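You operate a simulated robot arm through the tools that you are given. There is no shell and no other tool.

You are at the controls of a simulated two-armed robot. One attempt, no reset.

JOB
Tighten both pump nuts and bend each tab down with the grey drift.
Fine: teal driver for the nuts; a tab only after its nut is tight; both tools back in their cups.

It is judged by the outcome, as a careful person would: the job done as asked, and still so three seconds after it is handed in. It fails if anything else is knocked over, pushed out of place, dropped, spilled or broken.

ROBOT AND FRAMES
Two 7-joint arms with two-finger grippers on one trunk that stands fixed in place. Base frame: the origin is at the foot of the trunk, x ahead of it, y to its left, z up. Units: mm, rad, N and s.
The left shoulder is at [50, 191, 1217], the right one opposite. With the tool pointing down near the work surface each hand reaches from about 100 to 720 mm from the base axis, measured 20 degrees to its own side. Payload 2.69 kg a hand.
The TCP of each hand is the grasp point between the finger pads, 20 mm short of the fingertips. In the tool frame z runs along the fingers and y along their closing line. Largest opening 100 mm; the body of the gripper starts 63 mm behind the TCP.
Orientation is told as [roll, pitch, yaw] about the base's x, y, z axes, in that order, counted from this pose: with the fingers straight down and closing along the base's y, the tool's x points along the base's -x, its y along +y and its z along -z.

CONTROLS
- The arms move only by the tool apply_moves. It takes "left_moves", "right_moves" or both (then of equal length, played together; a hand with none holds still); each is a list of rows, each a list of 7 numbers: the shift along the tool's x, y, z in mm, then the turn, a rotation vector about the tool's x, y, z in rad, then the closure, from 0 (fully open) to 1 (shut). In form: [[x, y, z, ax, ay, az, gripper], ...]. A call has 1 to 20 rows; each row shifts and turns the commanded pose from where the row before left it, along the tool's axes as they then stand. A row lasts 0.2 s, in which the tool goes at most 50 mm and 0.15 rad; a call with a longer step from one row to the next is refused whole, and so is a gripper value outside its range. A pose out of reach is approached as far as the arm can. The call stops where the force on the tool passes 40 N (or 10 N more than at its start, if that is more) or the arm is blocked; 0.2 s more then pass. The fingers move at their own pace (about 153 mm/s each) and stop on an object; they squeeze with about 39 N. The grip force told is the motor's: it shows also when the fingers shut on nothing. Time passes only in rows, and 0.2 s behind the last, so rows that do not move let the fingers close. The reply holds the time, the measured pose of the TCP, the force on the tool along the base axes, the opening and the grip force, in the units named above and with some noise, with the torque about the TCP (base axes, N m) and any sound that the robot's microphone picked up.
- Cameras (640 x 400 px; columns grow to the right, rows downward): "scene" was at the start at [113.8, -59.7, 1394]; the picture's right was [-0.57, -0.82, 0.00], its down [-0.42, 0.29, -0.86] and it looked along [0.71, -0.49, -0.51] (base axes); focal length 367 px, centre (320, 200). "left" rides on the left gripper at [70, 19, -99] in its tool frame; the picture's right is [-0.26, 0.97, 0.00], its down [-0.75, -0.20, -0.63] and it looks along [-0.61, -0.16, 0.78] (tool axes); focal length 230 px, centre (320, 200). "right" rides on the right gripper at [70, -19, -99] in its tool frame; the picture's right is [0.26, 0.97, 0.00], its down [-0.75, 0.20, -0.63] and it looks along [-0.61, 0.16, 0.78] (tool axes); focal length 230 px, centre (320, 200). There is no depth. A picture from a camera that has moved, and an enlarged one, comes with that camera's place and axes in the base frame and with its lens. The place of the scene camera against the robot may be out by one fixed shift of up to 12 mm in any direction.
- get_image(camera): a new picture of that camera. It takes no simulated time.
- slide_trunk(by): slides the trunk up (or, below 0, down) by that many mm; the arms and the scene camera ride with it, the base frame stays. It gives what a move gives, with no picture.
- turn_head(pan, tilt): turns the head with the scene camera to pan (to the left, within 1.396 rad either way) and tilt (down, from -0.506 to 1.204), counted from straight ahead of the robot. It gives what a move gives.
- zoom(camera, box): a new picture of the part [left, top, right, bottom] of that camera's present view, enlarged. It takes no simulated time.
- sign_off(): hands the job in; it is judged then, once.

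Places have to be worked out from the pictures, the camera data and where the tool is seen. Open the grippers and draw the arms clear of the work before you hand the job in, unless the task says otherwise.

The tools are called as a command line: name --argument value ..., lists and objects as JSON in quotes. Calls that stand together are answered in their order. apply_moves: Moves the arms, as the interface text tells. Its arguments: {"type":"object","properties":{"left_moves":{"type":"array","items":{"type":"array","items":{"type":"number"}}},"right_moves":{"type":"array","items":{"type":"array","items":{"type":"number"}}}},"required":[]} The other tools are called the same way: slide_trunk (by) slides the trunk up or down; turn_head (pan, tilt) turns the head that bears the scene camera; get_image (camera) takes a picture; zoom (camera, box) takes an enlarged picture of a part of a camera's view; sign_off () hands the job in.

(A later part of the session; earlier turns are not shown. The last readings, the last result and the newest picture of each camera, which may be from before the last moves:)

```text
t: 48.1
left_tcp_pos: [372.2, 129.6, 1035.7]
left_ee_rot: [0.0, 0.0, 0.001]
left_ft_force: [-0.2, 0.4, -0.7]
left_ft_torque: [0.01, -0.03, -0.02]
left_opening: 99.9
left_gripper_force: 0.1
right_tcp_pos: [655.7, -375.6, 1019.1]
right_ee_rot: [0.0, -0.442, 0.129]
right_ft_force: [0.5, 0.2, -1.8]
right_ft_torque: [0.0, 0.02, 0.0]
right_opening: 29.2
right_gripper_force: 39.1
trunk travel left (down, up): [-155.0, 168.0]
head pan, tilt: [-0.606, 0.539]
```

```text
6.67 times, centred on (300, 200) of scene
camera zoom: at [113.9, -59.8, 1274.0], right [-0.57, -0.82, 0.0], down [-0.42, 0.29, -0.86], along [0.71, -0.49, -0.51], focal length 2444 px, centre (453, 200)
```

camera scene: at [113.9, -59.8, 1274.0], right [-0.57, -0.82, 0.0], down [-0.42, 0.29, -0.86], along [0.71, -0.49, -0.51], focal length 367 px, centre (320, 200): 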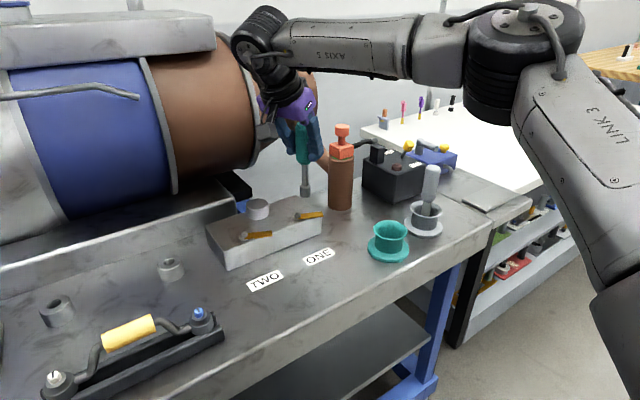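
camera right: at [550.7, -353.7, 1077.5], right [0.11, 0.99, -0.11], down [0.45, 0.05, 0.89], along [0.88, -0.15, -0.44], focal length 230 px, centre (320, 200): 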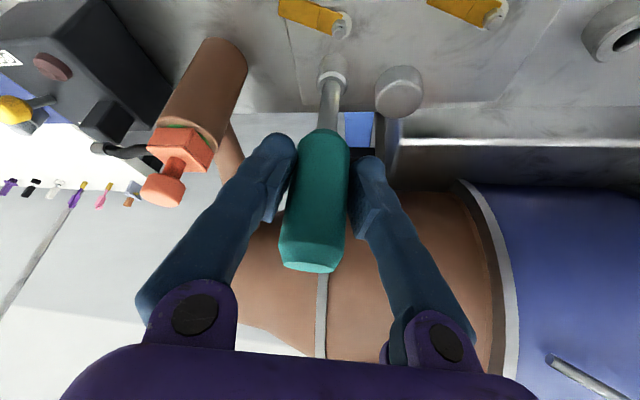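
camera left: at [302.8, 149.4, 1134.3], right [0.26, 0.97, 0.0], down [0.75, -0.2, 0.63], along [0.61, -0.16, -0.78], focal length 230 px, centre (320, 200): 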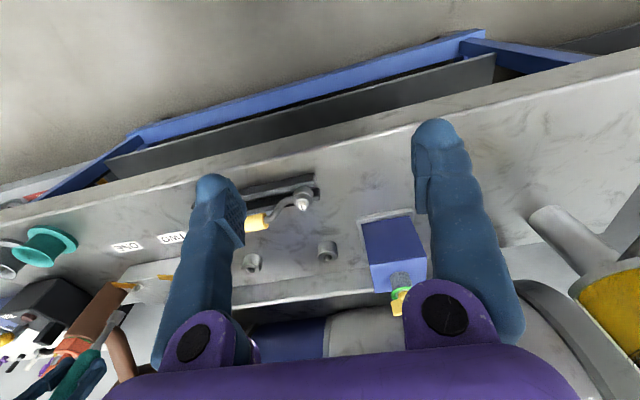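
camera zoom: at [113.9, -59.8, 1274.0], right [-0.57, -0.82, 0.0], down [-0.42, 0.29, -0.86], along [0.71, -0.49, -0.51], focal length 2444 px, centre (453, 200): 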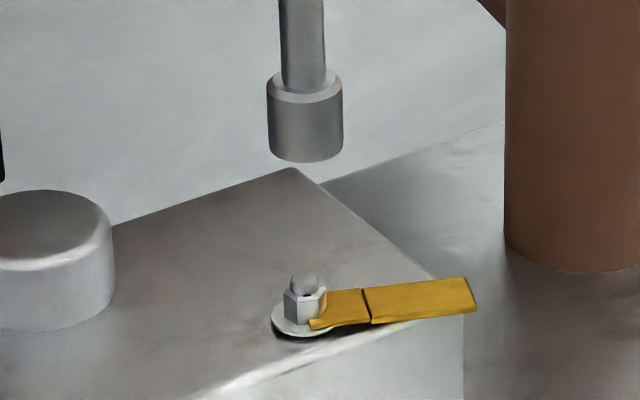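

Tip and nut agree to about 1 mm laterally. To cut parallax I'll descend 34 mm so the tip is only about 10 mm above the stud, then compare again.

apply_moves --right_moves '[[6.9, 0.45, 15.5, 0, 0, 0, 1], [6.9, 0.45, 15.5, 0, 0, 0, 1], [0, 0, 0, 0, 0, 0, 1]]'

zoom --camera "right" --box '[290, 0, 380, 75]'

zoom --camera "scene" --box '[270, 180, 330, 225]'

zoom --camera "left" --box '[80, 260, 180, 340]'

```text
t: 48.9
left_tcp_pos: [371.9, 129.2, 1035.1]
left_ee_rot: [-0.001, 0.0, 0.001]
left_ft_force: [-0.2, -0.2, 0.0]
left_ft_torque: [0.01, -0.03, 0.0]
left_opening: 99.9
left_gripper_force: 0.1
right_tcp_pos: [657.6, -372.4, 984.1]
right_ee_rot: [0.001, -0.44, 0.131]
right_ft_force: [0.3, -0.4, -3.1]
right_ft_torque: [-0.04, 0.0, 0.0]
right_opening: 29.1
right_gripper_force: 39.1
trunk travel left (down, up): [-155.0, 168.0]
head pan, tilt: [-0.606, 0.539]
```

```text
5.33 times, centred on (335, 38) of right
camera zoom: at [554.5, -405.0, 1044.8], right [-0.35, 0.93, -0.11], down [0.38, 0.25, 0.89], along [0.85, 0.27, -0.44], focal length 1227 px, centre (240, 1067)
```

zoom: 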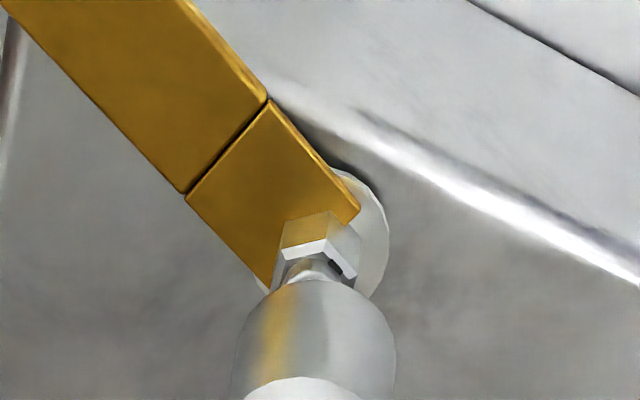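

```text
8.89 times, centred on (300, 202) of scene
camera zoom: at [114.0, -59.8, 1274.0], right [-0.57, -0.82, 0.0], down [-0.42, 0.29, -0.86], along [0.71, -0.49, -0.51], focal length 3259 px, centre (498, 178)
```

zoom: 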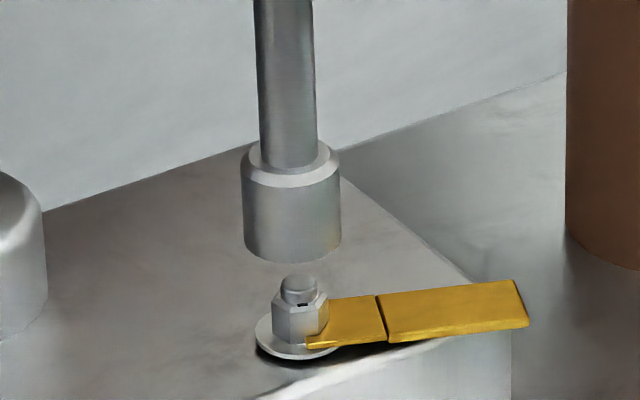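

```text
5.00 times, centred on (130, 300) of left
camera zoom: at [303.0, 149.2, 1134.2], right [0.26, 0.97, 0.0], down [0.75, -0.2, 0.63], along [0.61, -0.16, -0.78], focal length 1150 px, centre (1270, -300)
```

zoom: 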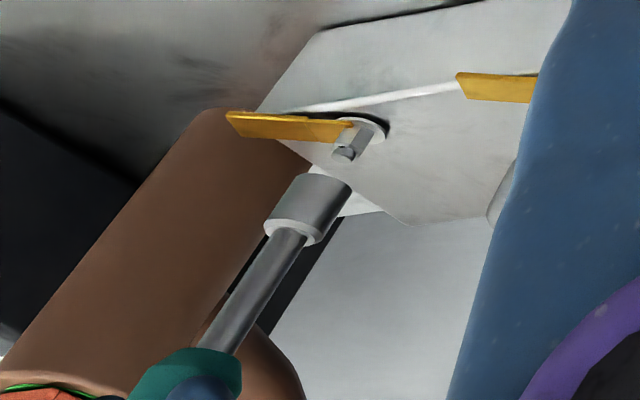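

The cameras agree within about 1–2 mm, with the nut about 1 mm toward -y from the tip. I'll shift by that and descend 11 mm in small steps while watching the force.

apply_moves --right_moves '[[0, -1.0, 0, 0, 0, 0, 1], [2.56, 0, 5.43, 0, 0, 0, 1], [2.13, 0, 4.52, 0, 0, 0, 1], [0, 0, 0, 0, 0, 0, 1]]'

zoom --camera "scene" --box '[270, 180, 330, 225]'

zoom --camera "right" --box '[290, 0, 380, 75]'

zoom --camera "left" --box '[100, 265, 170, 315]'

```text
t: 49.9
left_tcp_pos: [372.8, 128.9, 1035.5]
left_ee_rot: [0.0, 0.002, 0.001]
left_ft_force: [-0.9, 0.4, -0.4]
left_ft_torque: [0.02, 0.01, -0.05]
left_opening: 100.2
left_gripper_force: 0.1
right_tcp_pos: [659.5, -373.8, 974.4]
right_ee_rot: [0.001, -0.443, 0.128]
right_ft_force: [-0.6, 0.1, -3.0]
right_ft_torque: [0.0, 0.01, 0.01]
right_opening: 29.4
right_gripper_force: 38.4
trunk travel left (down, up): [-155.0, 168.0]
head pan, tilt: [-0.606, 0.539]
```

```text
8.89 times, centred on (300, 202) of scene
camera zoom: at [114.0, -59.8, 1274.0], right [-0.57, -0.82, 0.0], down [-0.42, 0.29, -0.86], along [0.71, -0.49, -0.51], focal length 3259 px, centre (498, 178)
```

zoom: 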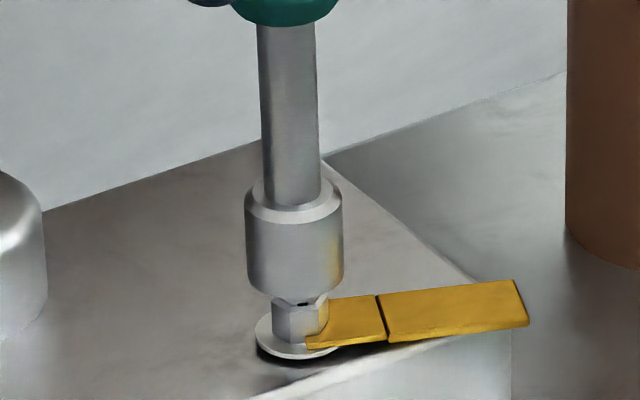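

```text
5.33 times, centred on (335, 38) of right
camera zoom: at [555.5, -406.1, 1034.2], right [-0.35, 0.93, -0.11], down [0.38, 0.25, 0.89], along [0.85, 0.27, -0.44], focal length 1227 px, centre (240, 1067)
```

zoom: 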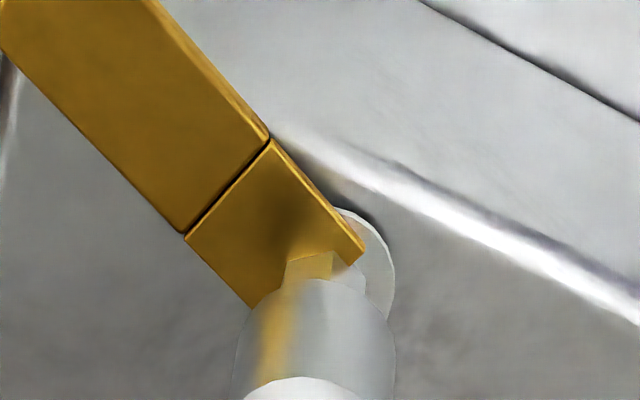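

```text
8.00 times, centred on (135, 290) of left
camera zoom: at [303.1, 149.2, 1134.2], right [0.26, 0.97, 0.0], down [0.75, -0.2, 0.63], along [0.61, -0.16, -0.78], focal length 1841 px, centre (1800, -520)
```

zoom: 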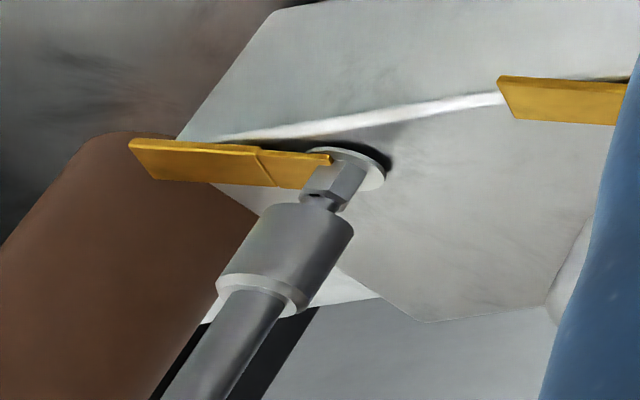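

All three views now agree: the stud is entering the socket and the nut is about (-0.9,-0.3) mm from the tip. I'll apply that correction and keep lowering in 2 mm steps.

apply_moves --right_moves '[[0.84, -0.18, -0.4, 0, 0, 0, 1], [0.86, 0, 1.81, 0, 0, 0, 1], [0.86, 0, 1.81, 0, 0, 0, 1], [0, 0, 0, 0, 0, 0, 1]]'

zoom --camera "scene" --box '[270, 180, 330, 225]'

zoom --camera "left" --box '[100, 265, 170, 315]'

```text
t: 50.9
left_tcp_pos: [372.3, 129.0, 1035.3]
left_ee_rot: [0.0, -0.001, 0.002]
left_ft_force: [-1.1, -0.1, 0.7]
left_ft_torque: [0.0, -0.01, -0.02]
left_opening: 99.9
left_gripper_force: 0.0
right_tcp_pos: [656.3, -373.7, 969.8]
right_ee_rot: [0.0, -0.441, 0.129]
right_ft_force: [0.2, -0.6, -2.8]
right_ft_torque: [0.0, 0.01, 0.02]
right_opening: 29.3
right_gripper_force: 38.9
trunk travel left (down, up): [-155.0, 168.0]
head pan, tilt: [-0.606, 0.539]
```

```text
8.89 times, centred on (300, 202) of scene
camera zoom: at [114.0, -59.8, 1274.0], right [-0.57, -0.82, 0.0], down [-0.42, 0.29, -0.86], along [0.71, -0.49, -0.51], focal length 3259 px, centre (498, 178)
```

zoom: 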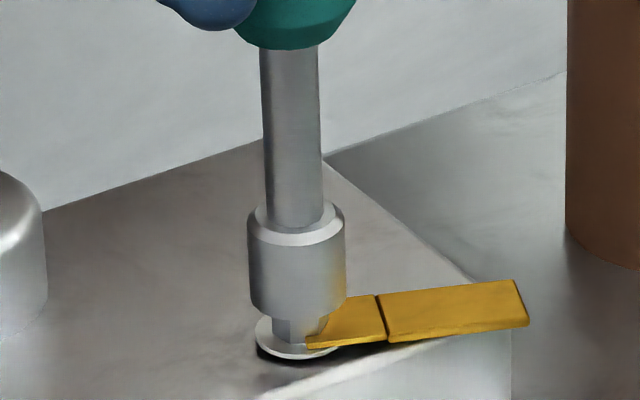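

```text
8.00 times, centred on (135, 290) of left
camera zoom: at [303.1, 149.2, 1134.2], right [0.26, 0.97, 0.0], down [0.75, -0.2, 0.63], along [0.61, -0.16, -0.78], focal length 1841 px, centre (1800, -520)
```

zoom: 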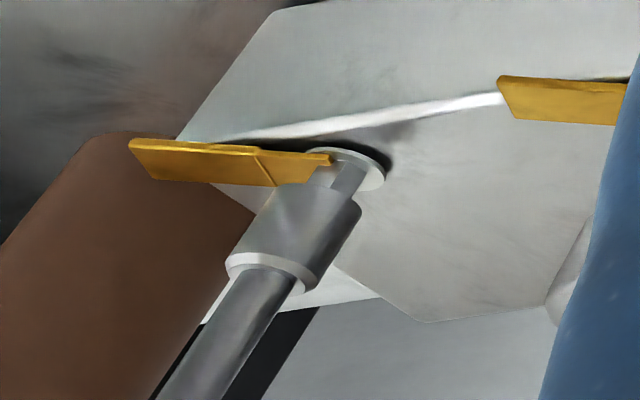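

The socket is slipping over the nut with no contact force yet. I'll continue down until I feel it seat.

apply_moves --right_moves '[[0.86, 0, 1.81, 0, 0, 0, 1], [0.86, 0, 1.81, 0, 0, 0, 1], [0, 0, 0, 0, 0, 0, 1]]'

zoom --camera "scene" --box '[270, 180, 330, 225]'

zoom --camera "left" --box '[100, 265, 170, 315]'

```text
t: 51.7
left_tcp_pos: [372.6, 130.1, 1036.3]
left_ee_rot: [-0.001, -0.002, 0.002]
left_ft_force: [-0.3, 0.3, 0.3]
left_ft_torque: [0.0, 0.01, 0.0]
left_opening: 100.1
left_gripper_force: 0.1
right_tcp_pos: [656.9, -372.6, 969.2]
right_ee_rot: [-0.001, -0.448, 0.129]
right_ft_force: [2.4, -0.8, 8.5]
right_ft_torque: [-0.11, -0.35, -0.03]
right_opening: 29.2
right_gripper_force: 38.9
trunk travel left (down, up): [-155.0, 168.0]
head pan, tilt: [-0.606, 0.539]
```

```text
8.89 times, centred on (300, 202) of scene
camera zoom: at [113.1, -59.2, 1274.3], right [-0.57, -0.82, 0.0], down [-0.42, 0.29, -0.86], along [0.71, -0.49, -0.51], focal length 3259 px, centre (498, 178)
```

zoom: 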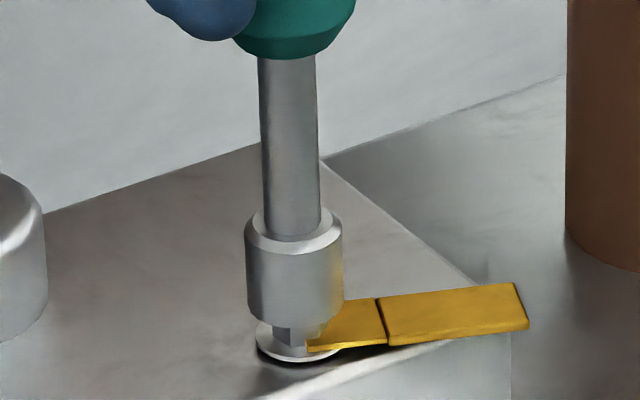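

```text
8.00 times, centred on (135, 290) of left
camera zoom: at [302.3, 149.7, 1134.5], right [0.26, 0.97, 0.0], down [0.75, -0.2, 0.63], along [0.61, -0.16, -0.78], focal length 1841 px, centre (1800, -520)
```

zoom: 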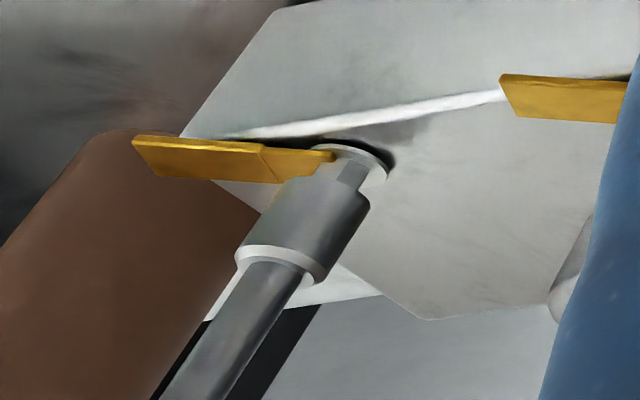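

There's contact at TCP z 969 with about 8 N, so the socket is bearing on the nut. I'll turn clockwise gently by 0.3 rad about the vertical and watch torque, height and sound.

apply_moves --right_moves '[[0, 0, 0, 0.043, 0, 0.0903, 1], [0, 0, 0, 0.043, 0, 0.0903, 1], [0, 0, 0, 0.043, 0, 0.0903, 1]]'

zoom --camera "scene" --box '[270, 180, 330, 225]'

zoom --camera "left" --box '[100, 265, 170, 315]'

```text
t: 52.5
left_tcp_pos: [372.3, 131.1, 1035.2]
left_ee_rot: [-0.001, -0.001, 0.002]
left_ft_force: [-0.8, -0.3, 0.8]
left_ft_torque: [-0.04, 0.03, 0.01]
left_opening: 99.9
left_gripper_force: 0.1
right_tcp_pos: [655.5, -373.6, 967.4]
right_ee_rot: [0.0, -0.446, -0.173]
right_ft_force: [3.8, 5.1, 11.0]
right_ft_torque: [0.48, -0.51, 0.04]
right_opening: 29.6
right_gripper_force: 38.8
trunk travel left (down, up): [-155.0, 168.0]
head pan, tilt: [-0.606, 0.539]
```

```text
8.89 times, centred on (300, 202) of scene
camera zoom: at [113.0, -58.5, 1274.2], right [-0.57, -0.82, 0.0], down [-0.42, 0.29, -0.86], along [0.71, -0.49, -0.51], focal length 3259 px, centre (498, 178)
```

zoom: 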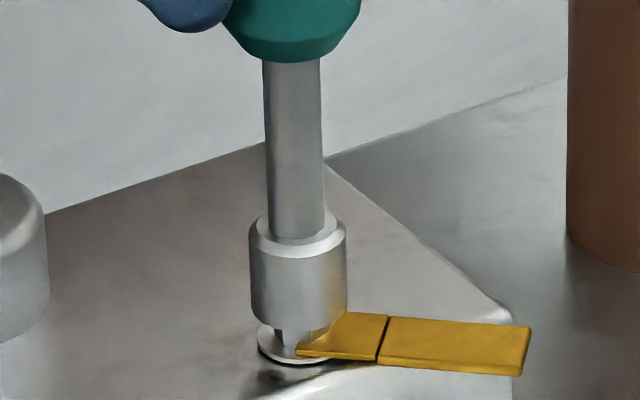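

```text
8.00 times, centred on (135, 290) of left
camera zoom: at [302.2, 150.3, 1134.3], right [0.26, 0.97, 0.0], down [0.75, -0.2, 0.63], along [0.61, -0.16, -0.78], focal length 1841 px, centre (1800, -520)
```

zoom: 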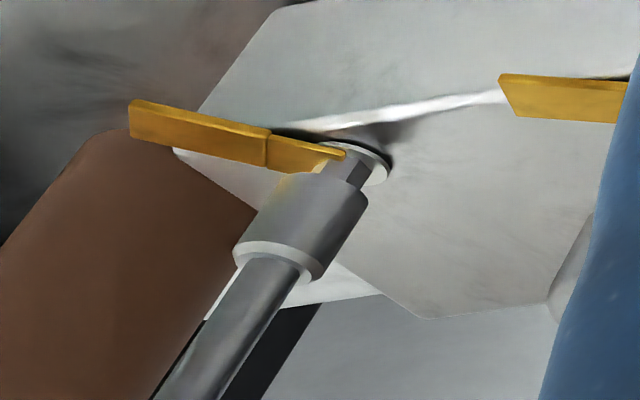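

The nut turns freely and the tab swings around with it, now pointing more toward the block's front edge, which makes sense for bending later. Lateral force is about 6 N, so I'll ease the TCP by about 1 mm and keep turning clockwise.

apply_moves --right_moves '[[-0.77, 1.12, -0.19, 0, 0, 0, 1], [0, 0, 0, 0.043, 0, 0.0903, 1], [0, 0, 0, 0.043, 0, 0.0903, 1]]'

```text
t: 53.3
left_tcp_pos: [372.1, 130.3, 1036.3]
left_ee_rot: [-0.002, -0.002, 0.001]
left_ft_force: [0.1, 0.5, 0.1]
left_ft_torque: [0.01, 0.05, -0.01]
left_opening: 100.0
left_gripper_force: 0.0
right_tcp_pos: [655.1, -371.7, 967.2]
right_ee_rot: [-0.002, -0.445, -0.372]
right_ft_force: [2.7, 3.8, 12.0]
right_ft_torque: [0.18, -0.45, 0.04]
right_opening: 29.5
right_gripper_force: 39.0
trunk travel left (down, up): [-155.0, 168.0]
head pan, tilt: [-0.606, 0.539]
```

apply_moves --right_moves '[[-0.54, 0.96, -0.52, 0, 0, 0, 1], [0, 0, 0, 0.043, 0, 0.0903, 1], [0, 0, 0, 0.043, 0, 0.0903, 1], [0, 0, 0, 0.043, 0, 0.0903, 1]]'

zoom --camera "scene" --box '[270, 180, 330, 225]'

zoom --camera "left" --box '[100, 265, 170, 315]'

```text
t: 54.3
left_tcp_pos: [372.0, 130.4, 1035.5]
left_ee_rot: [-0.001, -0.001, 0.0]
left_ft_force: [-0.6, 0.2, -0.1]
left_ft_torque: [0.01, 0.01, -0.01]
left_opening: 99.8
left_gripper_force: 0.1
right_tcp_pos: [655.9, -372.1, 966.9]
right_ee_rot: [-0.002, -0.443, -0.672]
right_ft_force: [2.1, 2.6, 7.4]
right_ft_torque: [0.24, -0.15, 0.04]
right_opening: 29.4
right_gripper_force: 39.2
trunk travel left (down, up): [-155.0, 168.0]
head pan, tilt: [-0.606, 0.539]
```

```text
8.89 times, centred on (300, 202) of scene
camera zoom: at [113.1, -58.9, 1274.2], right [-0.57, -0.82, 0.0], down [-0.42, 0.29, -0.86], along [0.71, -0.49, -0.51], focal length 3259 px, centre (498, 178)
```

zoom: 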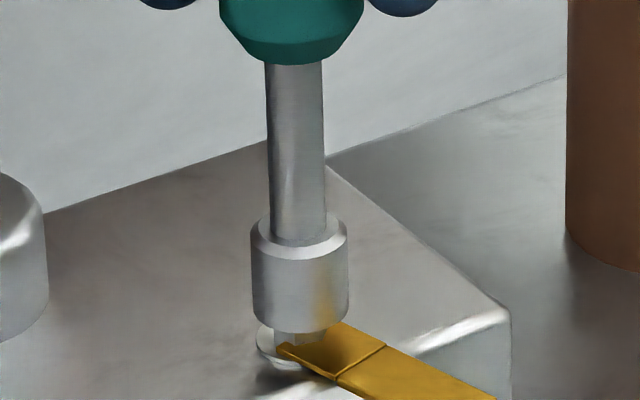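

```text
8.00 times, centred on (135, 290) of left
camera zoom: at [302.3, 149.9, 1134.3], right [0.26, 0.97, 0.0], down [0.75, -0.2, 0.63], along [0.61, -0.16, -0.78], focal length 1841 px, centre (1800, -520)
```

zoom: 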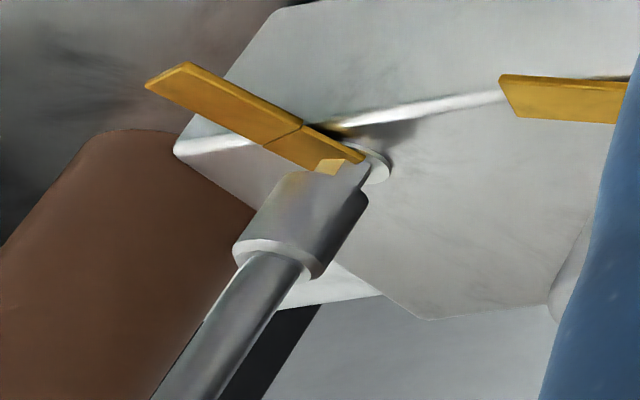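

The nut and tab have turned about 0.8 rad together with little torque so far. I'll continue a bit further, staying inside the -1.05 yaw limit.

apply_moves --right_moves '[[0, 0, 0, 0.043, 0, 0.0903, 1], [0, 0, 0, 0.043, 0, 0.0903, 1], [0, 0, 0, 0.0344, 0, 0.0722, 1]]'

zoom --camera "scene" --box '[270, 180, 330, 225]'

get_image --camera "right"

```text
t: 55.1
left_tcp_pos: [372.3, 130.1, 1035.0]
left_ee_rot: [-0.001, -0.001, 0.004]
left_ft_force: [0.8, -0.1, 0.5]
left_ft_torque: [-0.02, 0.01, 0.01]
left_opening: 100.2
left_gripper_force: 0.1
right_tcp_pos: [656.7, -371.5, 966.2]
right_ee_rot: [0.001, -0.445, -0.952]
right_ft_force: [0.2, 3.0, 5.0]
right_ft_torque: [0.3, -0.13, 0.04]
right_opening: 29.4
right_gripper_force: 39.2
trunk travel left (down, up): [-155.0, 168.0]
head pan, tilt: [-0.606, 0.539]
```

```text
8.89 times, centred on (300, 202) of scene
camera zoom: at [113.2, -59.1, 1274.1], right [-0.57, -0.82, 0.0], down [-0.42, 0.29, -0.86], along [0.71, -0.49, -0.51], focal length 3259 px, centre (498, 178)
```

zoom: 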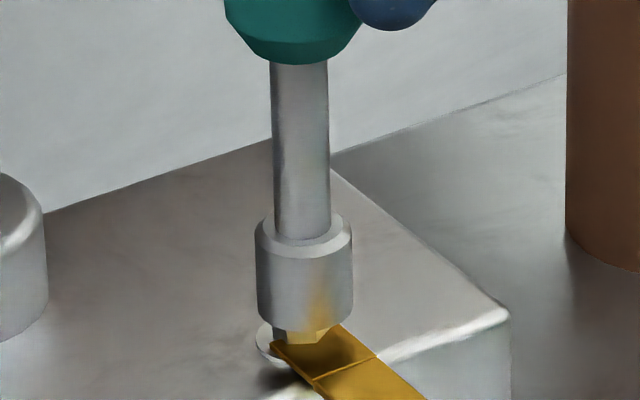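

```text
taken
camera right: at [579.4, -296.4, 1026.2], right [0.65, 0.75, -0.11], down [0.4, -0.21, 0.89], along [0.64, -0.63, -0.44], focal length 230 px, centre (320, 200)
```

right: 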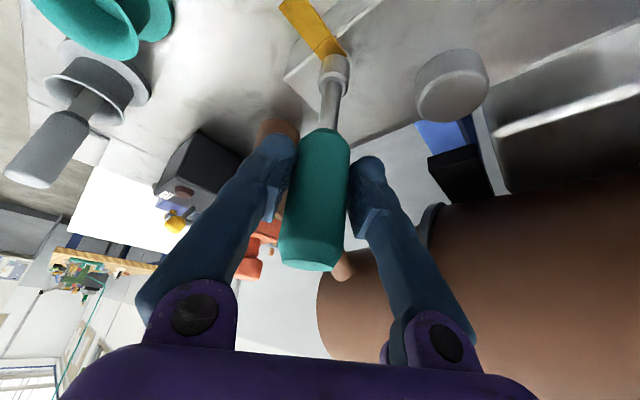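

The nut still turns freely after about 1.08 rad, and geometry suggests it needs a bit more until the tab points straight over the front edge. I'm near the wrist limit, so I'll ratchet: lift 20 mm, swing back exactly 60°, and look.

apply_moves --right_moves '[[-4.3, 0, -9.03, 0, 0, 0, 1], [-4.3, 0, -9.03, 0, 0, 0, 1], [0, 0, 0, 0, 0, 0, 1]]'

zoom --camera "scene" --box '[265, 180, 341, 237]'

zoom --camera "right" --box '[270, 0, 370, 80]'

zoom --camera "left" --box '[100, 265, 170, 315]'

```text
t: 55.9
left_tcp_pos: [372.5, 129.8, 1035.1]
left_ee_rot: [0.001, 0.0, 0.001]
left_ft_force: [0.2, 0.5, 1.1]
left_ft_torque: [-0.01, 0.01, -0.01]
left_opening: 99.9
left_gripper_force: 0.0
right_tcp_pos: [656.1, -373.0, 985.1]
right_ee_rot: [-0.004, -0.443, -0.949]
right_ft_force: [0.1, 0.2, -2.7]
right_ft_torque: [-0.02, 0.03, 0.02]
right_opening: 29.3
right_gripper_force: 38.9
trunk travel left (down, up): [-155.0, 168.0]
head pan, tilt: [-0.606, 0.539]
```

```text
7.02 times, centred on (303, 208) of scene
camera zoom: at [114.0, -59.8, 1274.0], right [-0.57, -0.82, 0.0], down [-0.42, 0.29, -0.86], along [0.71, -0.49, -0.51], focal length 2573 px, centre (439, 140)
```

zoom: 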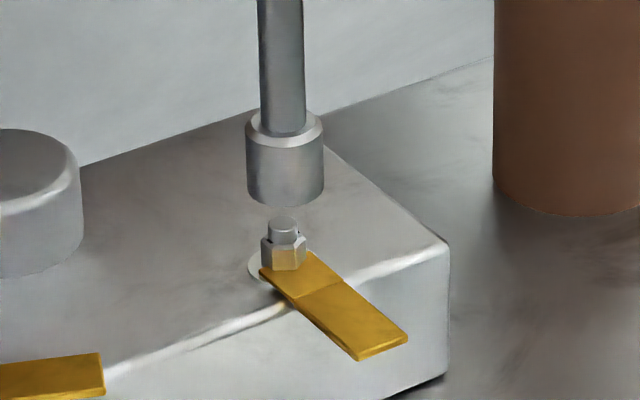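

```text
5.00 times, centred on (320, 40) of right
camera zoom: at [580.0, -296.7, 1044.7], right [0.65, 0.75, -0.11], down [0.4, -0.21, 0.89], along [0.64, -0.62, -0.44], focal length 1150 px, centre (320, 1000)
```

zoom: 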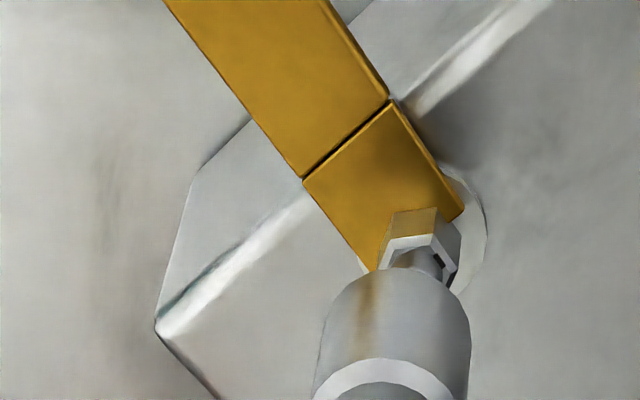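

```text
8.00 times, centred on (135, 290) of left
camera zoom: at [303.1, 149.2, 1134.2], right [0.26, 0.97, 0.0], down [0.75, -0.2, 0.63], along [0.61, -0.16, -0.78], focal length 1841 px, centre (1800, -520)
```

zoom: 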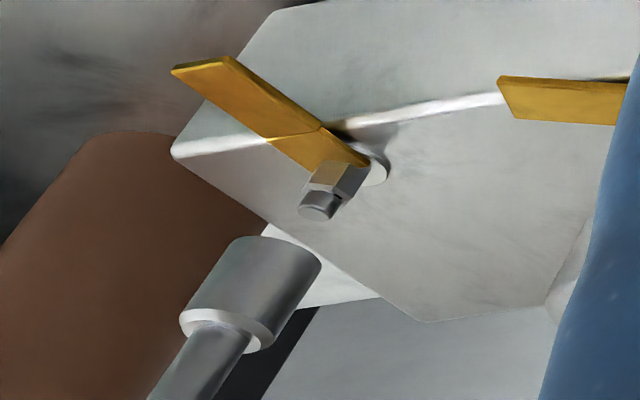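

The tab now points almost straight out over the front edge, with its crease along the edge. I'll swing back 60° counter-clockwise to re-engage and finish tightening.

apply_moves --right_moves '[[0, 0, 0, -0.0564, 0, -0.1182, 1], [0, 0, 0, -0.0564, 0, -0.1182, 1], [0, 0, 0, -0.0564, 0, -0.1182, 1], [0, 0, 0, -0.0564, 0, -0.1182, 1], [0, 0, 0, -0.0564, 0, -0.1182, 1], [0, 0, 0, -0.0564, 0, -0.1182, 1], [0, 0, 0, -0.0564, 0, -0.1182, 1], [0, 0, 0, -0.0564, 0, -0.1182, 1], [0, 0, 0, 0, 0, 0, 1]]'

zoom --camera "scene" --box '[270, 180, 330, 225]'

zoom --camera "right" --box '[290, 0, 380, 75]'

zoom --camera "left" --box '[100, 265, 170, 315]'

```text
t: 57.9
left_tcp_pos: [372.2, 129.8, 1034.6]
left_ee_rot: [0.0, 0.001, 0.001]
left_ft_force: [-0.6, -0.9, 0.4]
left_ft_torque: [-0.03, 0.0, -0.01]
left_opening: 99.8
left_gripper_force: 0.0
right_tcp_pos: [657.7, -372.2, 986.5]
right_ee_rot: [0.002, -0.442, 0.097]
right_ft_force: [0.0, 0.6, -2.8]
right_ft_torque: [0.0, 0.06, 0.02]
right_opening: 29.1
right_gripper_force: 39.2
trunk travel left (down, up): [-155.0, 168.0]
head pan, tilt: [-0.606, 0.539]
```

```text
8.89 times, centred on (300, 202) of scene
camera zoom: at [114.0, -59.7, 1274.0], right [-0.57, -0.82, 0.0], down [-0.42, 0.29, -0.86], along [0.71, -0.49, -0.51], focal length 3259 px, centre (498, 178)
```

zoom: 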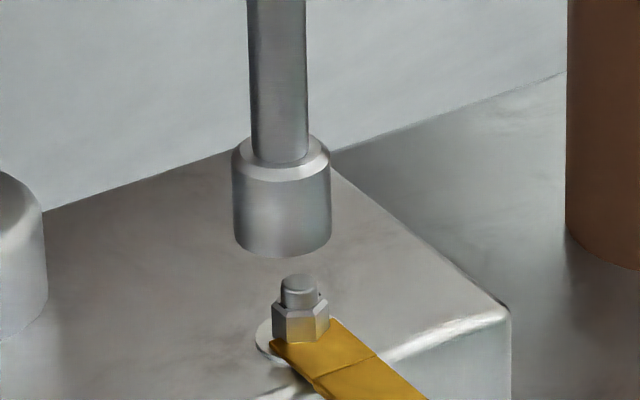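

```text
5.33 times, centred on (335, 38) of right
camera zoom: at [554.1, -400.9, 1046.3], right [-0.33, 0.94, -0.11], down [0.39, 0.24, 0.89], along [0.86, 0.25, -0.44], focal length 1227 px, centre (240, 1067)
```

zoom: 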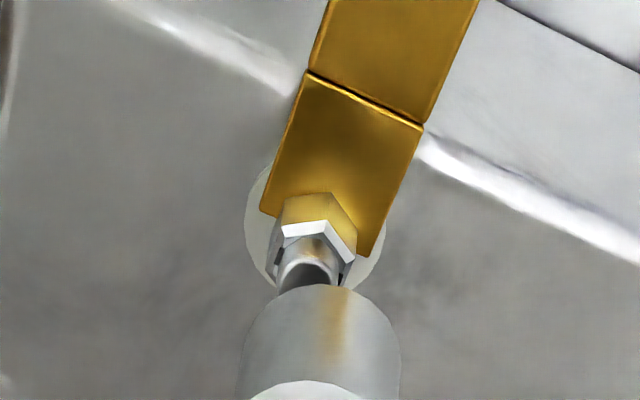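

```text
8.00 times, centred on (135, 290) of left
camera zoom: at [303.1, 149.2, 1134.2], right [0.26, 0.97, 0.0], down [0.75, -0.2, 0.63], along [0.61, -0.16, -0.78], focal length 1841 px, centre (1800, -520)
```

zoom: 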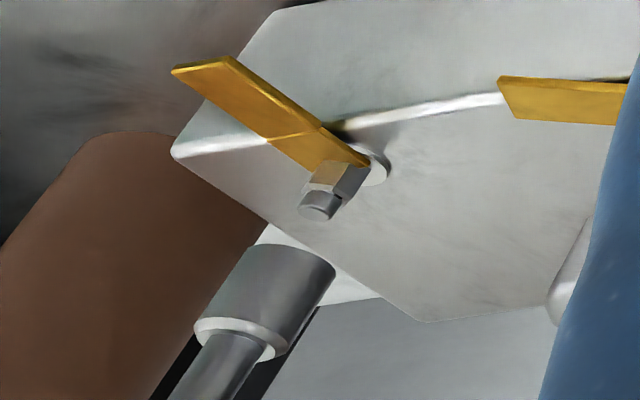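

The views show the nut about (-1.8,-3.0) mm from the tip, since the swing shifted it a little. I'll correct that, lower 9 mm, and check again before seating.

apply_moves --right_moves '[[1.88, -2.81, -0.89, 0, 0, 0, 1], [3.85, 0, 8.14, 0, 0, 0, 1], [0, 0, 0, 0, 0, 0, 1]]'

zoom --camera "scene" --box '[270, 180, 330, 225]'

zoom --camera "right" --box '[290, 0, 380, 75]'

zoom --camera "left" --box '[100, 265, 170, 315]'

```text
t: 58.7
left_tcp_pos: [372.1, 129.8, 1035.0]
left_ee_rot: [0.0, 0.0, 0.001]
left_ft_force: [0.2, -0.1, -0.2]
left_ft_torque: [0.01, 0.01, 0.01]
left_opening: 100.2
left_gripper_force: 0.1
right_tcp_pos: [656.1, -375.9, 977.7]
right_ee_rot: [0.002, -0.444, 0.097]
right_ft_force: [0.2, -0.3, -2.3]
right_ft_torque: [0.04, -0.01, 0.02]
right_opening: 29.3
right_gripper_force: 38.7
trunk travel left (down, up): [-155.0, 168.0]
head pan, tilt: [-0.606, 0.539]
```

```text
8.89 times, centred on (300, 202) of scene
camera zoom: at [113.9, -59.8, 1274.0], right [-0.57, -0.82, 0.0], down [-0.42, 0.29, -0.86], along [0.71, -0.49, -0.51], focal length 3259 px, centre (498, 178)
```

zoom: 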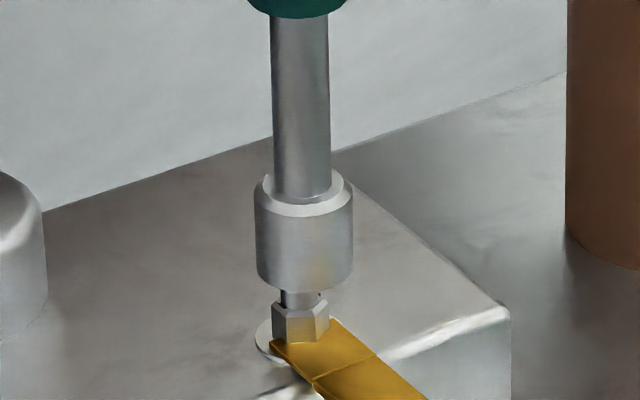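

```text
5.33 times, centred on (335, 38) of right
camera zoom: at [551.5, -404.8, 1037.0], right [-0.32, 0.94, -0.11], down [0.39, 0.24, 0.89], along [0.86, 0.25, -0.44], focal length 1227 px, centre (240, 1067)
```

zoom: 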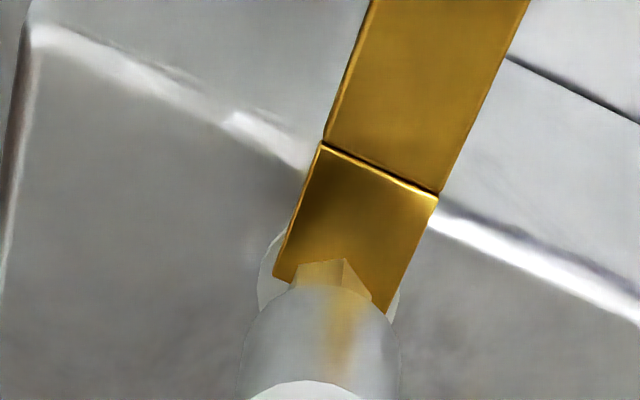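

```text
8.00 times, centred on (135, 290) of left
camera zoom: at [303.0, 149.2, 1134.2], right [0.26, 0.97, 0.0], down [0.75, -0.2, 0.63], along [0.61, -0.16, -0.78], focal length 1841 px, centre (1800, -520)
```

zoom: 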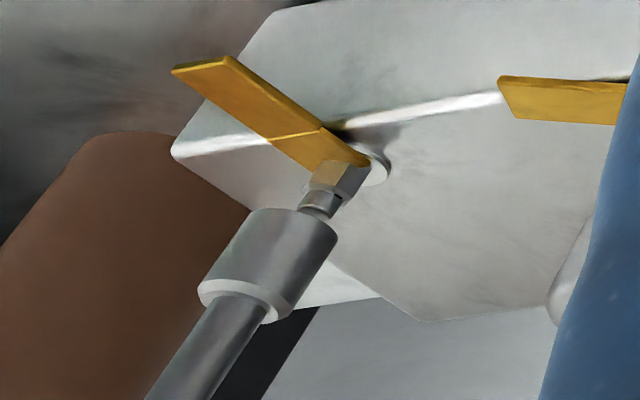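

The correction overshot slightly: the nut now sits about (+0.8,+1.0) mm from the tip. I'll adjust that and lower 4 mm more.

apply_moves --right_moves '[[-0.81, 0.92, 0.38, 0, 0, 0, 1], [0.86, 0, 1.81, 0, 0, 0, 1], [0.86, 0, 1.81, 0, 0, 0, 1], [0, 0, 0, 0, 0, 0, 1]]'

zoom --camera "scene" --box '[270, 180, 330, 225]'

zoom --camera "left" --box '[100, 265, 170, 315]'

```text
t: 59.7
left_tcp_pos: [372.6, 129.8, 1034.7]
left_ee_rot: [0.0, -0.001, 0.002]
left_ft_force: [-0.1, 0.0, -0.5]
left_ft_torque: [0.01, -0.01, -0.03]
left_opening: 99.7
left_gripper_force: 0.1
right_tcp_pos: [657.1, -376.0, 972.9]
right_ee_rot: [0.003, -0.442, 0.097]
right_ft_force: [0.2, -0.7, -2.6]
right_ft_torque: [0.0, 0.02, 0.0]
right_opening: 29.3
right_gripper_force: 39.0
trunk travel left (down, up): [-155.0, 168.0]
head pan, tilt: [-0.606, 0.539]
```

```text
8.89 times, centred on (300, 202) of scene
camera zoom: at [114.0, -59.8, 1274.0], right [-0.57, -0.82, 0.0], down [-0.42, 0.29, -0.86], along [0.71, -0.49, -0.51], focal length 3259 px, centre (498, 178)
```

zoom: 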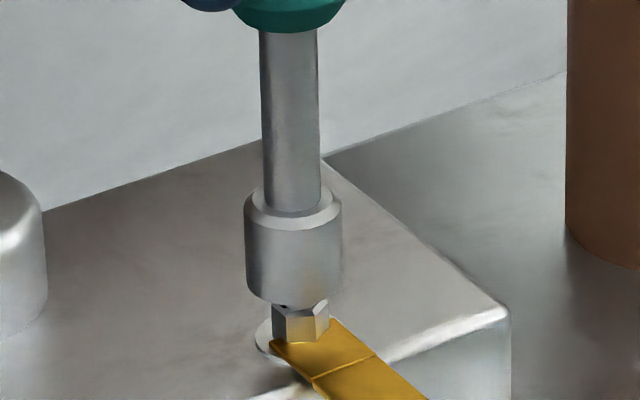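

```text
8.00 times, centred on (135, 290) of left
camera zoom: at [303.1, 149.2, 1134.2], right [0.26, 0.97, 0.0], down [0.75, -0.2, 0.63], along [0.61, -0.16, -0.78], focal length 1841 px, centre (1800, -520)
```

zoom: 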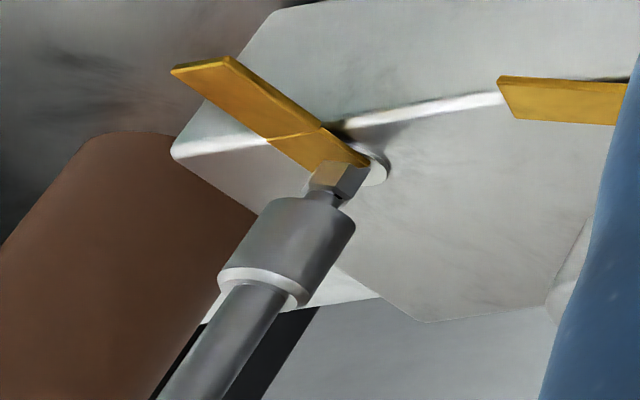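

apply_moves --right_moves '[[0.15, -0.69, -0.07, 0, 0, 0, 1], [0.86, 0, 1.81, 0, 0, 0, 1], [0, 0, 0, 0, 0, 0, 1]]'

zoom --camera "scene" --box '[270, 180, 330, 225]'

zoom --camera "left" --box '[100, 265, 170, 315]'

zoom --camera "right" --box '[290, 0, 380, 75]'

```text
t: 60.5
left_tcp_pos: [372.6, 130.4, 1035.2]
left_ee_rot: [-0.001, 0.0, 0.0]
left_ft_force: [-0.6, -0.7, -0.5]
left_ft_torque: [-0.02, -0.01, -0.02]
left_opening: 99.8
left_gripper_force: 0.0
right_tcp_pos: [656.5, -375.6, 971.8]
right_ee_rot: [0.001, -0.443, 0.096]
right_ft_force: [-0.2, -0.7, -2.4]
right_ft_torque: [-0.01, 0.02, -0.01]
right_opening: 29.2
right_gripper_force: 39.5
trunk travel left (down, up): [-155.0, 168.0]
head pan, tilt: [-0.606, 0.539]
```

```text
8.89 times, centred on (300, 202) of scene
camera zoom: at [114.0, -59.8, 1274.0], right [-0.57, -0.82, 0.0], down [-0.42, 0.29, -0.86], along [0.71, -0.49, -0.51], focal length 3259 px, centre (498, 178)
```

zoom: 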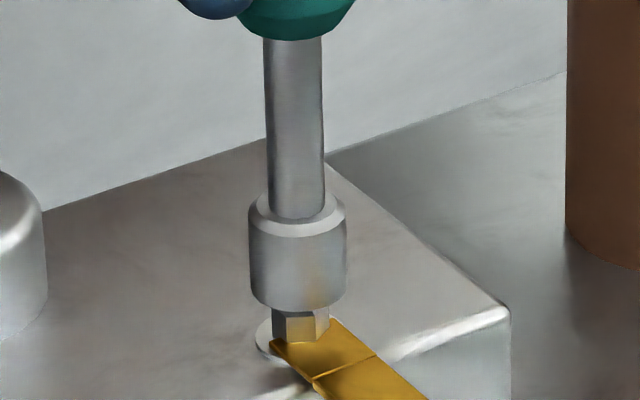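

```text
8.00 times, centred on (135, 290) of left
camera zoom: at [303.1, 149.2, 1134.2], right [0.26, 0.97, 0.0], down [0.75, -0.2, 0.63], along [0.61, -0.16, -0.78], focal length 1841 px, centre (1800, -520)
```

zoom: 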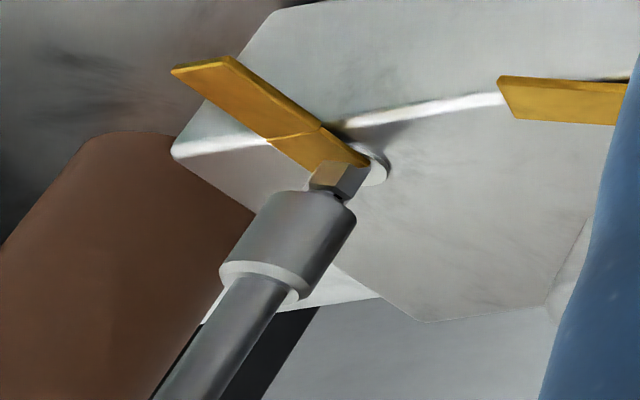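

```text
5.33 times, centred on (335, 38) of right
camera zoom: at [552.9, -403.6, 1031.4], right [-0.33, 0.94, -0.11], down [0.39, 0.24, 0.89], along [0.86, 0.25, -0.44], focal length 1227 px, centre (240, 1067)
```

zoom: 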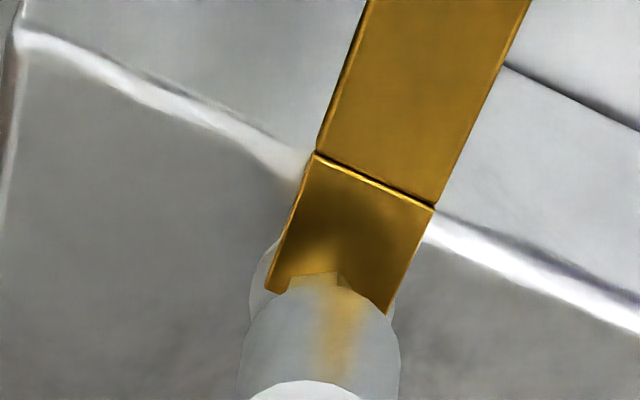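

Well aligned in the scene (socket centre 298 vs nut 300 px). I'll lower until it seats.

apply_moves --right_moves '[[0.86, 0, 1.81, 0, 0, 0, 1], [0.86, 0, 1.81, 0, 0, 0, 1], [0, 0, 0, 0, 0, 0, 1]]'

zoom --camera "scene" --box '[270, 180, 330, 225]'

```text
t: 61.3
left_tcp_pos: [371.9, 129.6, 1034.1]
left_ee_rot: [-0.001, -0.002, 0.0]
left_ft_force: [-0.2, -0.3, -0.5]
left_ft_torque: [0.0, -0.03, 0.01]
left_opening: 99.8
left_gripper_force: 0.1
right_tcp_pos: [657.2, -374.3, 967.6]
right_ee_rot: [0.001, -0.445, 0.094]
right_ft_force: [0.1, -0.6, -4.0]
right_ft_torque: [0.07, 0.04, 0.03]
right_opening: 29.1
right_gripper_force: 38.9
trunk travel left (down, up): [-155.0, 168.0]
head pan, tilt: [-0.606, 0.539]
```

```text
8.89 times, centred on (300, 202) of scene
camera zoom: at [114.0, -59.8, 1274.0], right [-0.57, -0.82, 0.0], down [-0.42, 0.29, -0.86], along [0.71, -0.49, -0.51], focal length 3259 px, centre (498, 178)
```

zoom: 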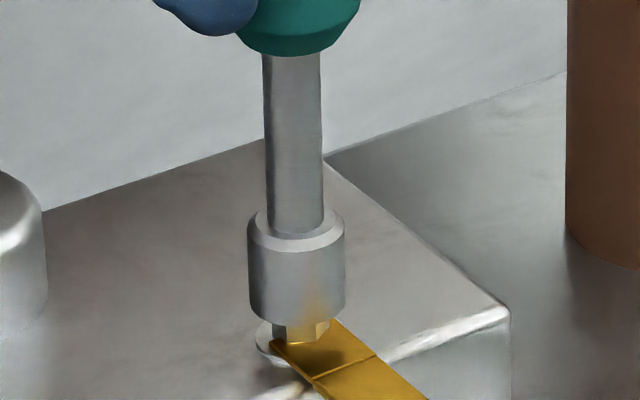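

apply_moves --right_moves '[[0.86, 0, 1.81, 0, 0, 0, 1], [0.43, 0, 0.9, 0, 0, 0, 1], [0, 0, 0, 0, 0, 0, 1]]'

```text
t: 62.1
left_tcp_pos: [371.7, 130.0, 1035.2]
left_ee_rot: [-0.002, -0.001, 0.002]
left_ft_force: [-1.4, 0.3, -0.5]
left_ft_torque: [-0.02, -0.01, 0.01]
left_opening: 100.2
left_gripper_force: 0.2
right_tcp_pos: [656.4, -373.7, 967.6]
right_ee_rot: [0.0, -0.446, 0.096]
right_ft_force: [0.2, -2.4, 9.4]
right_ft_torque: [-0.33, -0.09, -0.05]
right_opening: 29.4
right_gripper_force: 39.2
trunk travel left (down, up): [-155.0, 168.0]
head pan, tilt: [-0.606, 0.539]
```

Seated with about 9 N down. Turning clockwise in 0.1 rad steps and watching the torque.

apply_moves --right_moves '[[0, 0, 0, 0.043, 0, 0.0903, 1], [0, 0, 0, 0.043, 0, 0.0903, 1]]'

zoom --camera "left" --box '[100, 265, 170, 315]'

```text
t: 62.7
left_tcp_pos: [371.5, 130.4, 1035.7]
left_ee_rot: [-0.004, -0.001, 0.003]
left_ft_force: [0.4, 0.2, 1.3]
left_ft_torque: [-0.02, 0.01, 0.0]
left_opening: 100.3
left_gripper_force: 0.1
right_tcp_pos: [657.0, -371.6, 966.2]
right_ee_rot: [0.001, -0.446, -0.105]
right_ft_force: [2.5, 3.1, 11.7]
right_ft_torque: [0.18, -0.47, 0.07]
right_opening: 29.4
right_gripper_force: 39.4
trunk travel left (down, up): [-155.0, 168.0]
head pan, tilt: [-0.606, 0.539]
```

```text
8.00 times, centred on (135, 290) of left
camera zoom: at [302.1, 150.2, 1134.4], right [0.26, 0.97, 0.0], down [0.75, -0.2, 0.63], along [0.61, -0.16, -0.78], focal length 1841 px, centre (1800, -520)
```

zoom: 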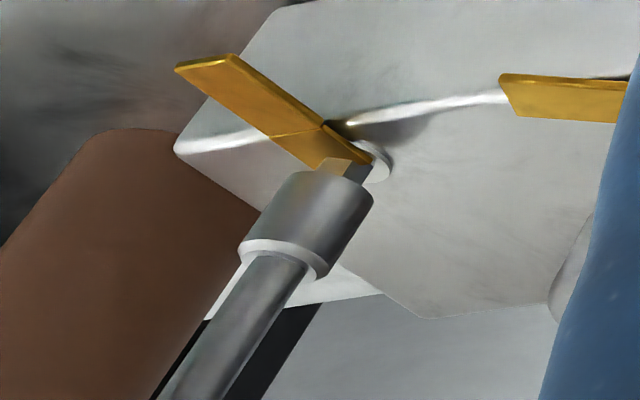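

apply_moves --right_moves '[[0, 0, 0, 0.043, 0, 0.0903, 1], [0, 0, 0, 0.043, 0, 0.0903, 1]]'

zoom --camera "left" --box '[100, 265, 170, 315]'

```text
t: 63.3
left_tcp_pos: [373.2, 129.2, 1034.7]
left_ee_rot: [0.0, 0.003, 0.002]
left_ft_force: [0.7, 0.4, -0.2]
left_ft_torque: [0.01, -0.01, -0.03]
left_opening: 100.0
left_gripper_force: 0.0
right_tcp_pos: [656.2, -375.1, 959.6]
right_ee_rot: [-0.004, -0.436, -0.304]
right_ft_force: [7.8, 1.4, -6.5]
right_ft_torque: [0.13, -0.77, 0.03]
right_opening: 29.2
right_gripper_force: 39.0
trunk travel left (down, up): [-155.0, 168.0]
head pan, tilt: [-0.606, 0.539]
```

```text
8.00 times, centred on (135, 290) of left
camera zoom: at [304.3, 149.0, 1133.4], right [0.26, 0.97, 0.0], down [0.75, -0.2, 0.63], along [0.61, -0.16, -0.78], focal length 1841 px, centre (1800, -520)
```

zoom: 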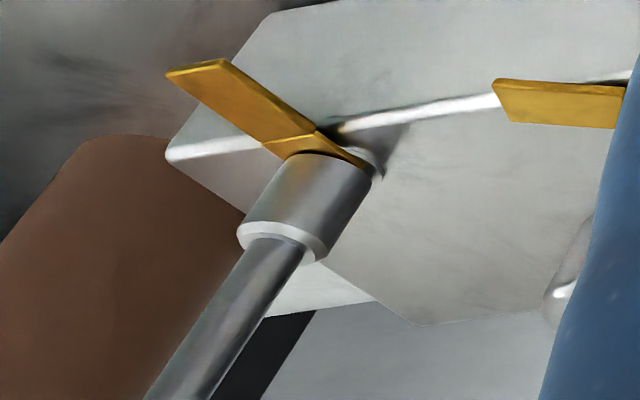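

The socket just dropped about 7 mm fully onto the hex, so it is now properly engaged. I'll let it settle and read again.

apply_moves --right_moves '[[0, 0, 0, 0, 0, 0, 1], [0, 0, 0, 0, 0, 0, 1]]'

zoom --camera "scene" --box '[265, 180, 341, 237]'

zoom --camera "left" --box '[100, 265, 170, 315]'

```text
t: 63.9
left_tcp_pos: [372.4, 129.9, 1036.6]
left_ee_rot: [0.0, 0.002, 0.002]
left_ft_force: [0.8, 0.0, -1.1]
left_ft_torque: [0.0, 0.0, -0.06]
left_opening: 99.9
left_gripper_force: 0.1
right_tcp_pos: [656.3, -374.5, 963.3]
right_ee_rot: [-0.003, -0.439, -0.303]
right_ft_force: [-0.2, -0.6, -2.1]
right_ft_torque: [-0.01, 0.02, 0.02]
right_opening: 29.2
right_gripper_force: 39.3
trunk travel left (down, up): [-155.0, 168.0]
head pan, tilt: [-0.606, 0.539]
```

```text
7.02 times, centred on (303, 208) of scene
camera zoom: at [114.0, -59.8, 1274.0], right [-0.57, -0.82, 0.0], down [-0.42, 0.29, -0.86], along [0.71, -0.49, -0.51], focal length 2573 px, centre (439, 140)
```

zoom: 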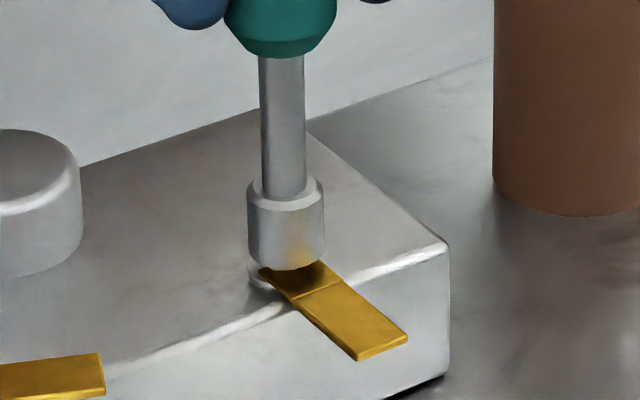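

```text
8.00 times, centred on (135, 290) of left
camera zoom: at [303.1, 149.2, 1134.2], right [0.26, 0.97, 0.0], down [0.75, -0.2, 0.63], along [0.61, -0.16, -0.78], focal length 1841 px, centre (1800, -520)
```

zoom: 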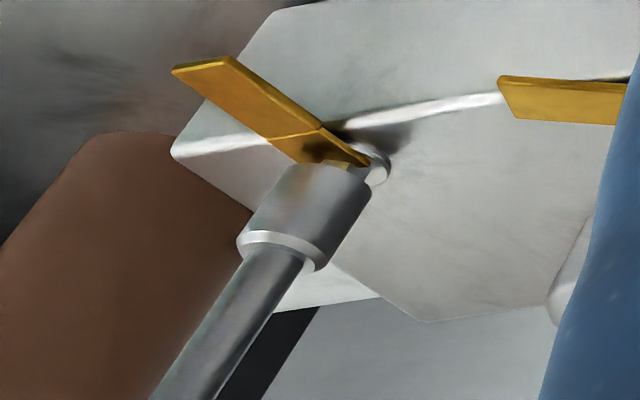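

Engaged on the hex with essentially no side load at yaw -0.30. I'll press down 2 mm and turn clockwise in steps.

apply_moves --right_moves '[[0.86, 0, 1.81, 0, 0, 0, 1], [0, 0, 0, 0.043, 0, 0.0903, 1], [0, 0, 0, 0.043, 0, 0.0903, 1]]'

zoom --camera "left" --box '[100, 265, 170, 315]'

```text
t: 64.7
left_tcp_pos: [372.8, 129.5, 1035.6]
left_ee_rot: [-0.002, 0.0, 0.004]
left_ft_force: [0.7, 0.3, 0.3]
left_ft_torque: [0.01, -0.01, 0.0]
left_opening: 99.9
left_gripper_force: 0.0
right_tcp_pos: [657.9, -374.0, 960.9]
right_ee_rot: [-0.001, -0.444, -0.505]
right_ft_force: [0.6, 1.4, -3.0]
right_ft_torque: [0.18, -0.06, 0.09]
right_opening: 29.2
right_gripper_force: 38.6
trunk travel left (down, up): [-155.0, 168.0]
head pan, tilt: [-0.606, 0.539]
```

```text
8.00 times, centred on (135, 290) of left
camera zoom: at [303.3, 149.3, 1134.1], right [0.26, 0.97, 0.0], down [0.75, -0.2, 0.63], along [0.61, -0.16, -0.78], focal length 1841 px, centre (1800, -520)
```

zoom: 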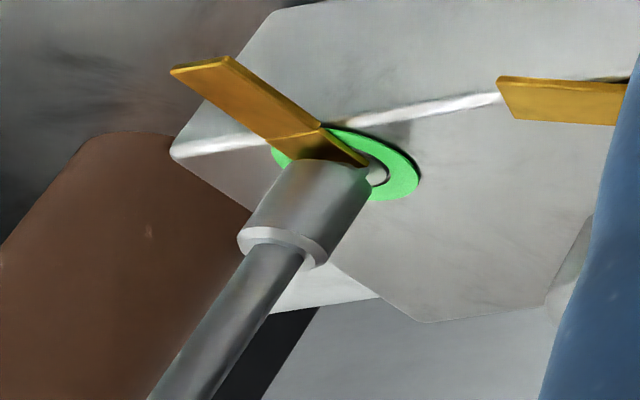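

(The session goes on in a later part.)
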